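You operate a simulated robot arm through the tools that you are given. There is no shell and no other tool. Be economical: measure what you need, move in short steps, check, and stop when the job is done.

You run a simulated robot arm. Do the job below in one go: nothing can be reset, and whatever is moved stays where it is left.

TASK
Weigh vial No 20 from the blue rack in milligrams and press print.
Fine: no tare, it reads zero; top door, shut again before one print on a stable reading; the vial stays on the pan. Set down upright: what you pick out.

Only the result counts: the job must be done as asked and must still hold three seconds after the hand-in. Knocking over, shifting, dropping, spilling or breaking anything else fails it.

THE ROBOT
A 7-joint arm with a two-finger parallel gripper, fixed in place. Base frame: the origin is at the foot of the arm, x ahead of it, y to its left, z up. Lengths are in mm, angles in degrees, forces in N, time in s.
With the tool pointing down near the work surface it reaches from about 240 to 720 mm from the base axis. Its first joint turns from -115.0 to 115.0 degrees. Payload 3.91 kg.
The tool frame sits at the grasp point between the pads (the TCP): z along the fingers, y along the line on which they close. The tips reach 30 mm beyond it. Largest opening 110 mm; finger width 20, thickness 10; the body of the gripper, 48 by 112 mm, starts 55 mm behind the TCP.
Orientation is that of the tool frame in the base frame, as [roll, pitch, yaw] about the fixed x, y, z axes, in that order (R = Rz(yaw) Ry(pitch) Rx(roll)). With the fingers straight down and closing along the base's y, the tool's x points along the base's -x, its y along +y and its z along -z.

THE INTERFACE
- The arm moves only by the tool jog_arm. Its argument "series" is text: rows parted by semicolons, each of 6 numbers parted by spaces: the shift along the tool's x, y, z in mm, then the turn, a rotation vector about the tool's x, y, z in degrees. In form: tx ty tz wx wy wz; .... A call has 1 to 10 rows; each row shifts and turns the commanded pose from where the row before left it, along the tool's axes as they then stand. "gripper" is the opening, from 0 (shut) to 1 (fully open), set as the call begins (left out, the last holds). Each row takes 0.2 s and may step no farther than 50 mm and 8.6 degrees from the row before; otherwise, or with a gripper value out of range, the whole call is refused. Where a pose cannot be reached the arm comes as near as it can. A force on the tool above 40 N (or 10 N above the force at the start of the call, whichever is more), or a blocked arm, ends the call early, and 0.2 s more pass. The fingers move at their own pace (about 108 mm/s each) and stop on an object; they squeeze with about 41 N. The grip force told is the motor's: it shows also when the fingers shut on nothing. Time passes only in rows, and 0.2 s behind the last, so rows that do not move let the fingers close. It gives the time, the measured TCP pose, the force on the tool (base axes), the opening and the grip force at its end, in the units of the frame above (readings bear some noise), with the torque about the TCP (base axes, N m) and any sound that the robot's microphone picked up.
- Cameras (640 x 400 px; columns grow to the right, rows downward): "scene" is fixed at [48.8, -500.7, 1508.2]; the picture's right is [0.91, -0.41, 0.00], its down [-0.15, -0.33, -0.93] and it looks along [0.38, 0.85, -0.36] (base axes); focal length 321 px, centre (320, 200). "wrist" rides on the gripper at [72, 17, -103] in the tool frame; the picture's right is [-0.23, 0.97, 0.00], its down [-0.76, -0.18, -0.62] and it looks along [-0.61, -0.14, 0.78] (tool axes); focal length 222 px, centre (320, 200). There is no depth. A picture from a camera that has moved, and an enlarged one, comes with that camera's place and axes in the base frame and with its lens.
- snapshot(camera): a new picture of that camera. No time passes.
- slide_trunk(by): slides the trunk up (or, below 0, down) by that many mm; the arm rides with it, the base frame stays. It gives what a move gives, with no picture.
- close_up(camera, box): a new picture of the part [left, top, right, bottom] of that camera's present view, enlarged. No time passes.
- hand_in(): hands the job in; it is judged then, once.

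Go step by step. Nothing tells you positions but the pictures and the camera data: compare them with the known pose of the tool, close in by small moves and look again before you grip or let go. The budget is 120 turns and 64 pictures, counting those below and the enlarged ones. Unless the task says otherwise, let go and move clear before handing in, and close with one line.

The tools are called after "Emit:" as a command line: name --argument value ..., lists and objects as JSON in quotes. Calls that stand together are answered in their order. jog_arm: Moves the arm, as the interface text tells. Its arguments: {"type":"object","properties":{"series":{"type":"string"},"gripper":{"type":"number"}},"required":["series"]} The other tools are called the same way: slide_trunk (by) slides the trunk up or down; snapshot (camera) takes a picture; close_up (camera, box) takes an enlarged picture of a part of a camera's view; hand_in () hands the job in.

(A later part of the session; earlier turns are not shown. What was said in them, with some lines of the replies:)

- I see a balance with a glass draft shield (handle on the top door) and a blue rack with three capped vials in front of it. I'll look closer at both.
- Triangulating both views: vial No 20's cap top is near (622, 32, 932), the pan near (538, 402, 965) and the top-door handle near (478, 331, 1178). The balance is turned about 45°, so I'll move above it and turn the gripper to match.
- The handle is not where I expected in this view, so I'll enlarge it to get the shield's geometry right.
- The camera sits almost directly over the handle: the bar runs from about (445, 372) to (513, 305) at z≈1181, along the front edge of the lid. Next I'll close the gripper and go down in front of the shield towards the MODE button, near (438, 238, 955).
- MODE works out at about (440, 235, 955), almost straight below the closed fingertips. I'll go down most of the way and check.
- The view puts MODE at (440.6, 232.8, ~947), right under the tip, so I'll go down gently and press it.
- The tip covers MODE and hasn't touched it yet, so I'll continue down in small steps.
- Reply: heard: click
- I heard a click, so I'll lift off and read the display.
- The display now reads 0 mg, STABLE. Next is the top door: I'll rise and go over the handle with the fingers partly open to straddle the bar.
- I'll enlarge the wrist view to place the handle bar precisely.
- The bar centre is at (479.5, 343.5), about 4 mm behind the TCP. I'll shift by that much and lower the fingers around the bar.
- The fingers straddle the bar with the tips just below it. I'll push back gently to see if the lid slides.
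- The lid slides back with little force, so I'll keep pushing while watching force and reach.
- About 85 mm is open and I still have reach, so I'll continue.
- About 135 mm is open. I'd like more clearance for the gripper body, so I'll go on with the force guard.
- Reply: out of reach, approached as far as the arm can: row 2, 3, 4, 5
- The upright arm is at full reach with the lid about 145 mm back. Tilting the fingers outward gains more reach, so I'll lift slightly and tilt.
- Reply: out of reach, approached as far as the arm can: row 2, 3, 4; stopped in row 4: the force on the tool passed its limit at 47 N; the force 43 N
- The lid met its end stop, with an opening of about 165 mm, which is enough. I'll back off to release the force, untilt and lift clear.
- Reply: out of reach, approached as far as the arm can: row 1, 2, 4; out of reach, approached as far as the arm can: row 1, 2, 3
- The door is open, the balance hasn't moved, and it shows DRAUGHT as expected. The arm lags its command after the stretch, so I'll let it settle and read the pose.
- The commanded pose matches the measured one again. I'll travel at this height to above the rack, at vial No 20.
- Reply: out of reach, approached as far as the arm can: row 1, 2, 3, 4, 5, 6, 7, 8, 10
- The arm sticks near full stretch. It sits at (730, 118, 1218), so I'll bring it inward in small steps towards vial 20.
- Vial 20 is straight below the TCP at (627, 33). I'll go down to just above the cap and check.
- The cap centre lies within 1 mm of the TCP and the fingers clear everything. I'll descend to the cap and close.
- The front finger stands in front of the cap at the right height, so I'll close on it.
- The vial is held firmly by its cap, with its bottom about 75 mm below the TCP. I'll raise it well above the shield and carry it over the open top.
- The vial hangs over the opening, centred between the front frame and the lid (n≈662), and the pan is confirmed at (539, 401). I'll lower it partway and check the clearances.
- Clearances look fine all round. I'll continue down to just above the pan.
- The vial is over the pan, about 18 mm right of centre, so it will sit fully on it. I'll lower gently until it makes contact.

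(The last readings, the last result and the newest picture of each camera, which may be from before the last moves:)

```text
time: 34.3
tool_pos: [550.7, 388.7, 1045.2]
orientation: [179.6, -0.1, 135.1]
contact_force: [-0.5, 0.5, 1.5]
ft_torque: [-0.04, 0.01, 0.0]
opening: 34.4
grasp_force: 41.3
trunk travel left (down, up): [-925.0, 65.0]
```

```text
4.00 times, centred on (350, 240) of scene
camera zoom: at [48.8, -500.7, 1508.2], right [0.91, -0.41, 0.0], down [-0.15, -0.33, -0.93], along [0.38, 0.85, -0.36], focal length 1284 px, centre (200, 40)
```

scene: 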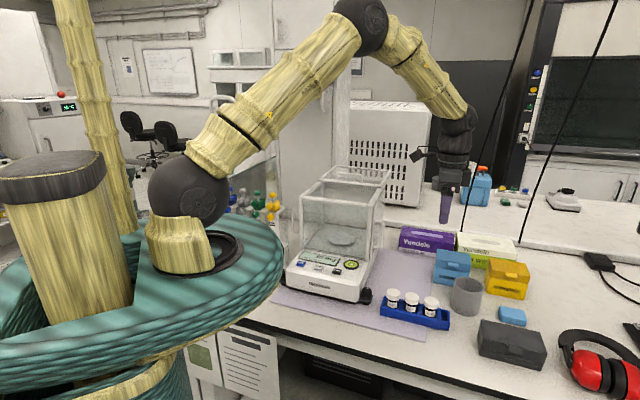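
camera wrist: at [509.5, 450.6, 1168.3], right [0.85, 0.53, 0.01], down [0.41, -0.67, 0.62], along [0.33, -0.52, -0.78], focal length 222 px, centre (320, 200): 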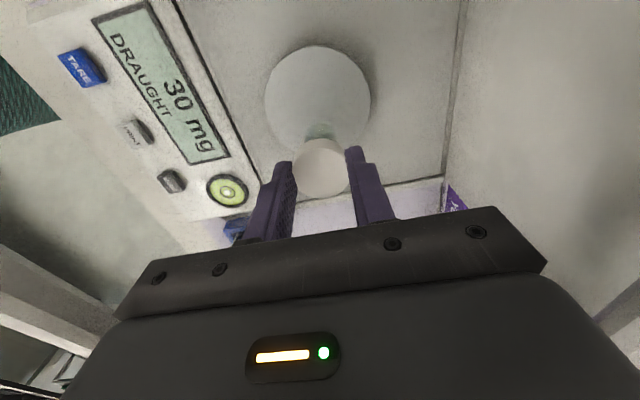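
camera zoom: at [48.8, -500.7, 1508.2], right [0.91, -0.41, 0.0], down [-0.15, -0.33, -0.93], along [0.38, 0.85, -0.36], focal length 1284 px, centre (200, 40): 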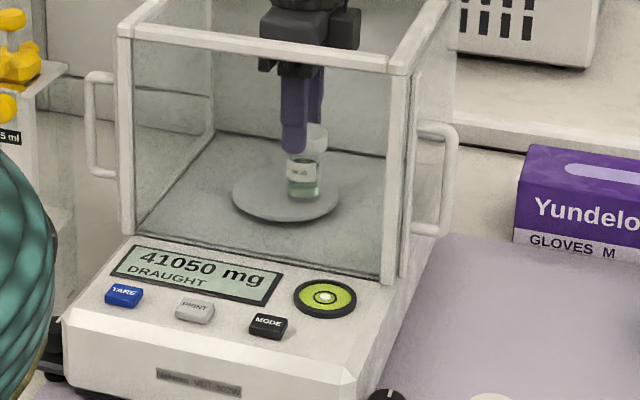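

The display reads about 41 g, so the vial is just touching. I'll lower 1 mm more and look.

Emit:
jog_arm --series "0 0 1 0 0 0; 0 0 0 0 0 0"

Emit:
close_up --camera "scene" --box '[295, 190, 405, 290]'

```text
time: 34.9
tool_pos: [550.0, 388.4, 1045.6]
orientation: [179.4, -0.1, 135.0]
contact_force: [0.7, -1.5, 7.4]
ft_torque: [-0.14, -0.04, 0.0]
opening: 34.3
grasp_force: 40.7
trunk travel left (down, up): [-925.0, 65.0]
```

```text
4.00 times, centred on (350, 240) of scene
camera zoom: at [48.8, -500.7, 1508.2], right [0.91, -0.41, 0.0], down [-0.15, -0.33, -0.93], along [0.38, 0.85, -0.36], focal length 1284 px, centre (200, 40)
```

zoom: 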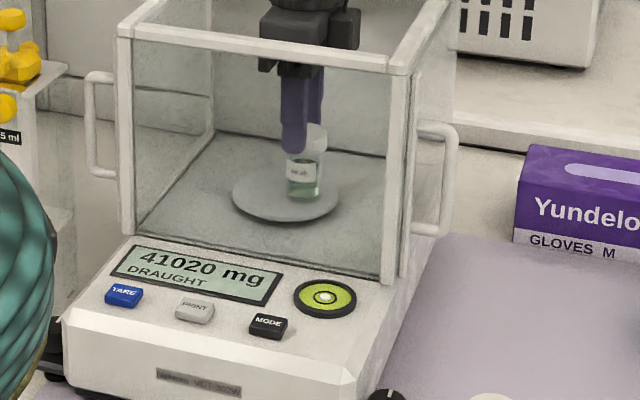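

It has firm contact at 7 N. I'll ease up slightly and open the fingers a little to release.

Emit:
jog_arm --series "0 0 -0.8 0 0 0; 0 0 0 0 0 0"

Emit:
jog_arm --series "0 0 0 0 0 0; 0 0 0 0 0 0" --gripper 0.45

Emit:
close_up --camera "wrist" --box '[200, 20, 440, 220]'

```text
time: 35.5
tool_pos: [549.1, 389.0, 1043.9]
orientation: [179.7, -0.1, 134.9]
contact_force: [1.1, -0.6, 1.9]
ft_torque: [-0.08, 0.0, -0.01]
opening: 34.0
grasp_force: 41.2
trunk travel left (down, up): [-925.0, 65.0]
```

```text
time: 36.1
tool_pos: [551.0, 389.2, 1045.8]
orientation: [179.6, -0.1, 135.1]
contact_force: [-0.5, -0.3, 0.2]
ft_torque: [-0.01, -0.01, 0.0]
opening: 49.3
grasp_force: 0.0
trunk travel left (down, up): [-925.0, 65.0]
```

```text
2.00 times, centred on (320, 120) of wrist
camera zoom: at [510.1, 451.1, 1148.3], right [0.85, 0.53, 0.01], down [0.41, -0.67, 0.62], along [0.33, -0.52, -0.78], focal length 444 px, centre (320, 360)
```

zoom: 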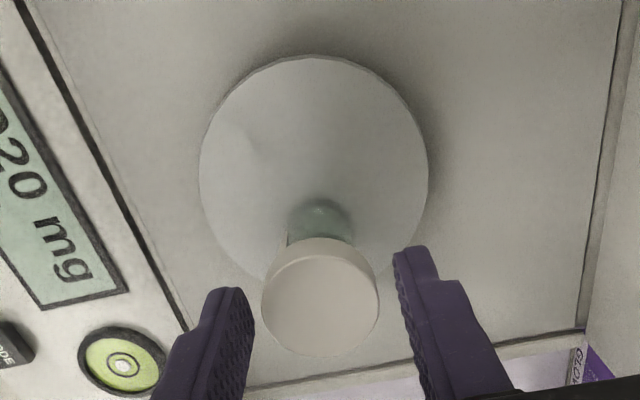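

The vial stands free on the pan with the fingers clear on both sides. I'll lift straight up and out.

Emit:
jog_arm --series "0 0 -10 0 0 0; 0 0 -15 0 0 0; 0 0 -20 0 0 0; 0 0 -30 0 0 0; 0 0 -35 0 0 0; 0 0 -35 0 0 0; 0 0 -35 0 0 0; 0 0 -30 0 0 0"

Emit:
snapshot --camera "wrist"

Emit:
close_up --camera "scene" --box '[275, 130, 435, 290]'

```text
time: 37.9
tool_pos: [545.7, 388.2, 1258.6]
orientation: [179.6, -0.1, 135.1]
contact_force: [0.4, -0.4, -0.3]
ft_torque: [0.03, 0.01, 0.01]
opening: 49.5
grasp_force: 0.2
trunk travel left (down, up): [-925.0, 65.0]
```

```text
19 pictures are left
camera wrist: at [506.3, 450.1, 1361.3], right [0.85, 0.53, 0.01], down [0.41, -0.67, 0.62], along [0.33, -0.52, -0.78], focal length 222 px, centre (320, 200)
```

wrist: 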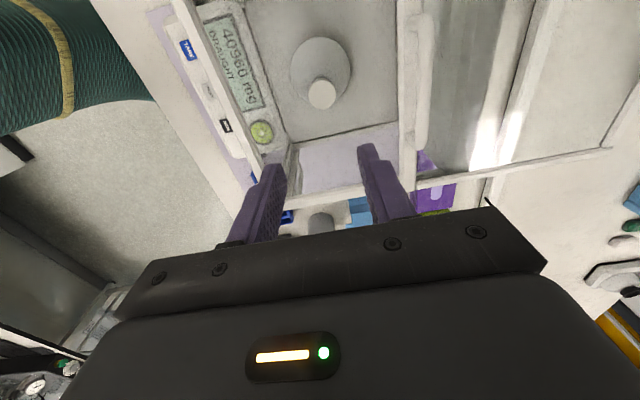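

```text
2.50 times, centred on (355, 210) of scene
camera zoom: at [48.8, -500.7, 1508.2], right [0.91, -0.41, 0.0], down [-0.15, -0.33, -0.93], along [0.38, 0.85, -0.36], focal length 802 px, centre (232, 175)
```

zoom: 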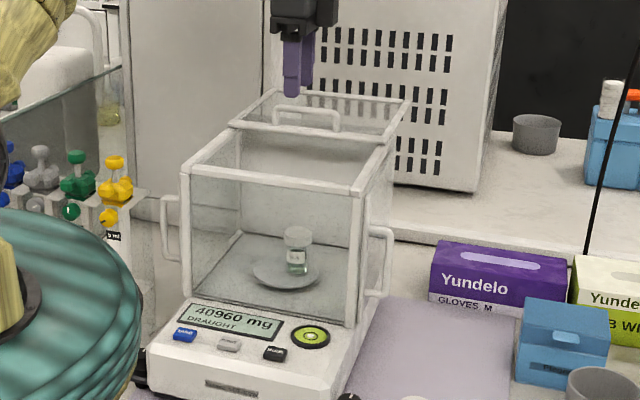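

The vial stands upright on the pan and reads about 40960 mg under DRAUGHT. To close the lid I'll open the gripper wide so only the rear finger goes behind the handle bar (n≈747), which stays within reach.

Emit:
jog_arm --series "4 12 4 0 0 0; 4 12 4 0 0 0; 4 12 4 0 0 0; 2 11 4 0 0 0; 0 0 0 0 0 0" --gripper 1

Emit:
close_up --camera "wrist" --box '[240, 0, 520, 220]'

```text
time: 39.1
tool_pos: [573.1, 432.4, 1239.5]
orientation: [179.7, 0.0, 135.0]
contact_force: [-0.7, -0.7, 0.3]
ft_torque: [0.03, 0.01, -0.01]
opening: 110.0
grasp_force: 0.1
trunk travel left (down, up): [-925.0, 65.0]
```

```text
1.82 times, centred on (380, 110) of wrist
camera zoom: at [532.4, 494.9, 1343.2], right [0.85, 0.53, 0.01], down [0.41, -0.67, 0.62], along [0.33, -0.52, -0.78], focal length 404 px, centre (211, 364)
```

zoom: 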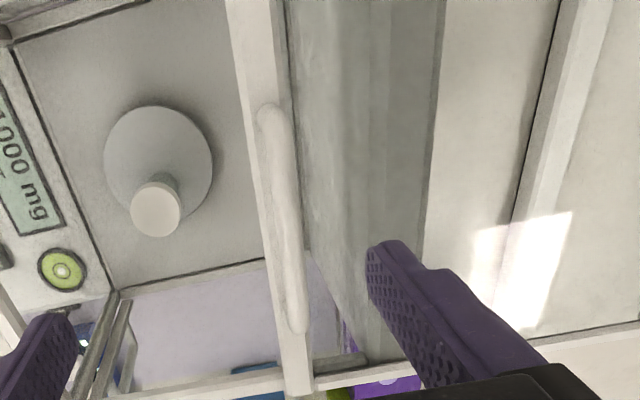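

The rear finger is about 18 mm behind the bar. I'll lower to handle height and pull the lid forward.

Emit:
jog_arm --series "0 0 20 0 0 0; 0 0 12 0 0 0; 0 0 7 0 0 0; 0 0 0 0 0 0"

Emit:
close_up --camera "scene" --box '[285, 125, 445, 225]'

```text
time: 40.1
tool_pos: [571.6, 431.4, 1198.9]
orientation: [179.6, -0.1, 135.0]
contact_force: [-0.7, -0.4, -0.1]
ft_torque: [0.02, 0.02, 0.02]
opening: 109.9
grasp_force: 0.0
trunk travel left (down, up): [-925.0, 65.0]
```

```text
4.00 times, centred on (365, 175) of scene
camera zoom: at [48.8, -500.7, 1508.2], right [0.91, -0.41, 0.0], down [-0.15, -0.33, -0.93], along [0.38, 0.85, -0.36], focal length 1284 px, centre (140, 300)
```

zoom: 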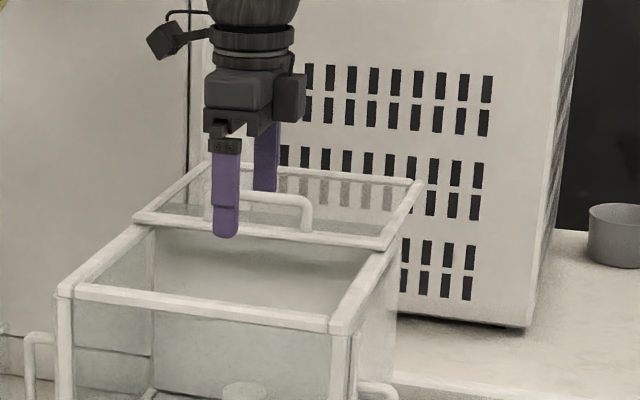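

The rear finger is behind the bar, so I'll pull the lid forward.

Emit:
jog_arm --series "0 -8 0 0 0 0; 0 -6 0 0 0 0; 0 -10 0 0 0 0; 0 -14 0 0 0 0; 0 -16 0 0 0 0; 0 -16 0 0 0 0; 0 -16 0 0 0 0; 0 -16 0 0 0 0; 0 -16 0 0 0 0; 0 -14 0 0 0 0"

Emit:
close_up --camera "scene" --box '[285, 125, 445, 225]'

```text
time: 42.3
tool_pos: [478.7, 335.9, 1198.5]
orientation: [179.5, 0.0, 135.0]
contact_force: [0.6, 0.1, 0.6]
ft_torque: [-0.02, 0.02, 0.02]
opening: 110.1
grasp_force: 0.0
trunk travel left (down, up): [-925.0, 65.0]
```

```text
4.00 times, centred on (365, 175) of scene
camera zoom: at [48.8, -500.7, 1508.2], right [0.91, -0.41, 0.0], down [-0.15, -0.33, -0.93], along [0.38, 0.85, -0.36], focal length 1284 px, centre (140, 300)
```

zoom: 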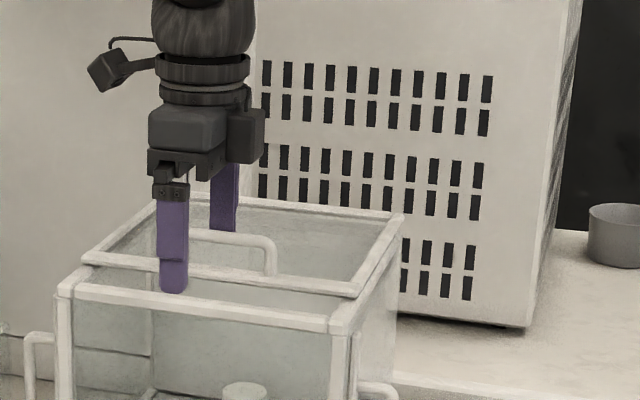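

The lid is nearly shut, with roughly 40 mm to go. I'll slow down as it approaches the stop.

Emit:
jog_arm --series "0 -12 0 0 0 0; 0 -12 0 0 0 0; 0 -8 0 0 0 0; 0 -4 0 0 0 0; 0 -3 0 0 0 0; 0 -2 0 0 0 0"

Emit:
close_up --camera "scene" --box '[295, 140, 395, 210]'

```text
time: 43.7
tool_pos: [450.5, 309.4, 1199.2]
orientation: [179.6, -0.2, 135.0]
contact_force: [0.9, 0.5, -0.1]
ft_torque: [0.0, 0.0, -0.02]
opening: 110.2
grasp_force: 0.1
trunk travel left (down, up): [-925.0, 65.0]
```

```text
5.71 times, centred on (345, 175) of scene
camera zoom: at [48.8, -500.7, 1508.2], right [0.91, -0.41, 0.0], down [-0.15, -0.33, -0.93], along [0.38, 0.85, -0.36], focal length 1834 px, centre (177, 343)
```

zoom: 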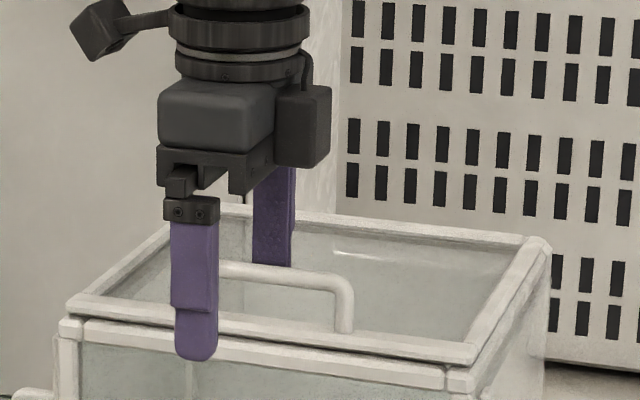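

Only a few mm remain, so I'll creep forward until it meets the stop.

Emit:
jog_arm --series "0 -2 0 0 0 0; 0 -2 0 0 0 0; 0 -2 0 0 0 0; 0 -1.5 0 0 0 0; 0 0 0 0 0 0"

Emit:
close_up --camera "scene" --box '[295, 140, 395, 210]'

```text
time: 44.9
tool_pos: [445.9, 305.3, 1198.1]
orientation: [179.6, -0.1, 135.1]
contact_force: [5.1, 3.5, -0.5]
ft_torque: [0.11, -0.11, -0.06]
opening: 109.9
grasp_force: 0.1
trunk travel left (down, up): [-925.0, 65.0]
```

```text
5.71 times, centred on (345, 175) of scene
camera zoom: at [48.8, -500.7, 1508.2], right [0.91, -0.41, 0.0], down [-0.15, -0.33, -0.93], along [0.38, 0.85, -0.36], focal length 1834 px, centre (177, 343)
```

zoom: 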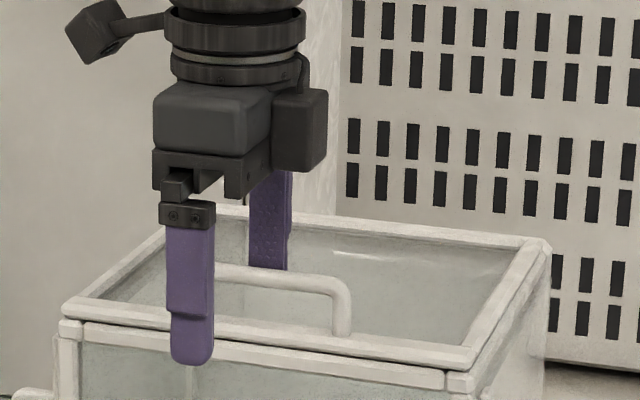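

The lid is back at its shut position with 6 N at the stop. I'll back off, lift clear and check the reading.

Emit:
jog_arm --series "0 7 0 0 0 0; 0 0 -30 0 0 0; 0 0 -40 0 0 0; 0 0 0 0 0 0"

Emit:
jog_arm --series "5 -25 0 0 0 0; 5 -25 0 0 0 0; 4 -12 0 0 0 0; 0 0 0 0 0 0; 0 0 0 0 0 0" --gripper 0

Emit:
close_up --camera "scene" --box '[275, 165, 395, 310]'

```text
time: 45.9
tool_pos: [446.7, 307.7, 1268.2]
orientation: [179.7, -0.1, 135.0]
contact_force: [0.9, 0.5, -0.3]
ft_torque: [-0.03, 0.03, 0.0]
opening: 110.2
grasp_force: 0.0
trunk travel left (down, up): [-925.0, 65.0]
```

```text
time: 47.1
tool_pos: [394.7, 276.2, 1269.0]
orientation: [179.6, -0.2, 135.0]
contact_force: [0.5, -0.1, -0.5]
ft_torque: [-0.01, 0.04, -0.02]
opening: 0.2
grasp_force: 38.0
trunk travel left (down, up): [-925.0, 65.0]
```

```text
2.76 times, centred on (335, 238) of scene
camera zoom: at [48.8, -500.7, 1508.2], right [0.91, -0.41, 0.0], down [-0.15, -0.33, -0.93], along [0.38, 0.85, -0.36], focal length 886 px, centre (279, 97)
```

zoom: 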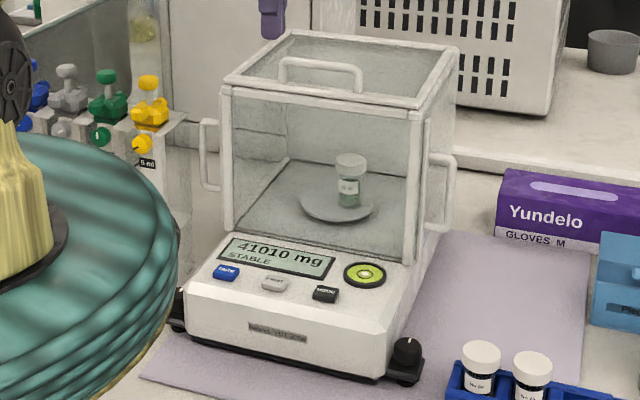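

The door is shut and the reading is 41010 mg, STABLE. I'll go down towards PRINT, near (398, 277).

Emit:
jog_arm --series "0 0 48 0 0 0; 0 0 48 0 0 0; 0 0 48 0 0 0; 0 0 48 0 0 0; 0 0 48 0 0 0; 0 0 0 0 0 0"

Emit:
close_up --camera "wrist" --box '[200, 40, 440, 240]'

```text
time: 48.5
tool_pos: [394.7, 279.2, 1030.6]
orientation: [179.5, -0.1, 135.0]
contact_force: [0.6, -0.3, 0.2]
ft_torque: [-0.01, -0.01, -0.03]
opening: 0.0
grasp_force: 37.9
trunk travel left (down, up): [-925.0, 65.0]
```

```text
2.00 times, centred on (320, 140) of wrist
camera zoom: at [354.0, 340.5, 1133.8], right [0.85, 0.53, 0.01], down [0.41, -0.67, 0.62], along [0.33, -0.52, -0.78], focal length 444 px, centre (320, 320)
```

zoom: 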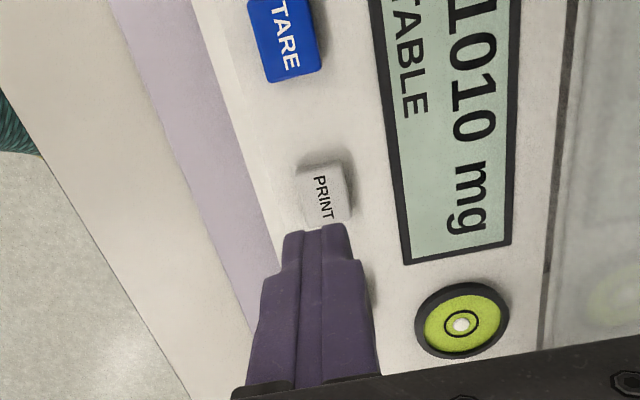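

PRINT is at (398, 275), about 5 mm to the side. I'll correct and go down.

Emit:
jog_arm --series "-5.5 0 20 0 0 0; 0 0 18 0 0 0; 0 0 0 0 0 0"

Emit:
close_up --camera "wrist" --box '[200, 40, 440, 240]'

```text
time: 49.3
tool_pos: [401.2, 274.8, 989.2]
orientation: [179.6, -0.2, 135.0]
contact_force: [0.0, -0.1, -0.4]
ft_torque: [-0.01, -0.03, 0.0]
opening: 0.1
grasp_force: 37.6
trunk travel left (down, up): [-925.0, 65.0]
```

```text
2.00 times, centred on (320, 140) of wrist
camera zoom: at [361.0, 335.9, 1093.3], right [0.85, 0.53, 0.01], down [0.41, -0.67, 0.62], along [0.33, -0.52, -0.78], focal length 444 px, centre (320, 320)
```

zoom: 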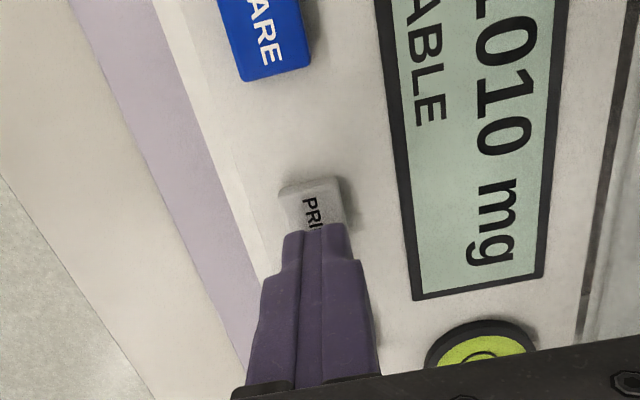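

The tip is over the button. A small nudge to centre it, then I press once in small steps.

Emit:
jog_arm --series "2.5 0 4 0 0 0; 0 0 2 0 0 0; 0 0 2 0 0 0; 0 0 2 0 0 0"

```text
time: 50.3
tool_pos: [398.2, 274.7, 980.2]
orientation: [179.7, -0.1, 134.9]
contact_force: [-0.3, 0.3, 2.5]
ft_torque: [-0.02, -0.03, 0.02]
opening: 0.2
grasp_force: 38.2
trunk travel left (down, up): [-925.0, 65.0]
heard: click
```

I heard one click. I'll retract straight up and check the final state.

Emit:
jog_arm --series "0 0 -12 0 0 0; 0 0 -40 0 0 0; 0 0 -48 0 0 0; 0 0 -48 0 0 0; 0 0 -48 0 0 0; 0 0 -48 0 0 0; 0 0 -40 0 0 0"

Emit:
close_up --camera "scene" --box '[275, 165, 395, 310]'

Emit:
snapshot --camera "scene"

```text
time: 51.9
tool_pos: [399.3, 271.1, 1266.2]
orientation: [179.6, -0.2, 135.0]
contact_force: [-0.3, -0.4, 0.1]
ft_torque: [0.02, -0.02, 0.04]
opening: 0.3
grasp_force: 37.6
trunk travel left (down, up): [-925.0, 65.0]
```

```text
2.76 times, centred on (335, 238) of scene
camera zoom: at [48.8, -500.7, 1508.2], right [0.91, -0.41, 0.0], down [-0.15, -0.33, -0.93], along [0.38, 0.85, -0.36], focal length 886 px, centre (279, 97)
```

zoom: 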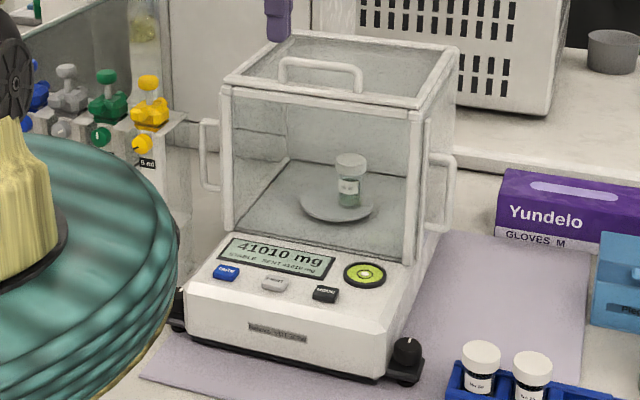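

```text
8 pictures are left
```

scene: 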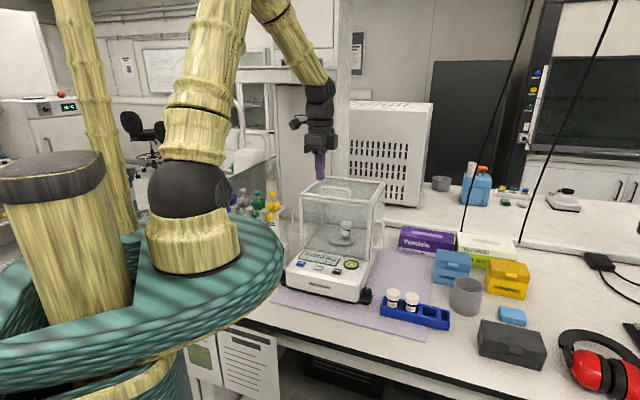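

The display shows 41010 mg, STABLE, with a line under it that appears to confirm the print was sent. The vial is upright on the pan, the door is shut and the arm is clear, so I'm handing in.

Emit:
hand_in

```text
The job is handed in.
```

Vial No 20 was weighed at 41010 mg and printed once on a stable reading with the top door shut; the vial is still on the pan.
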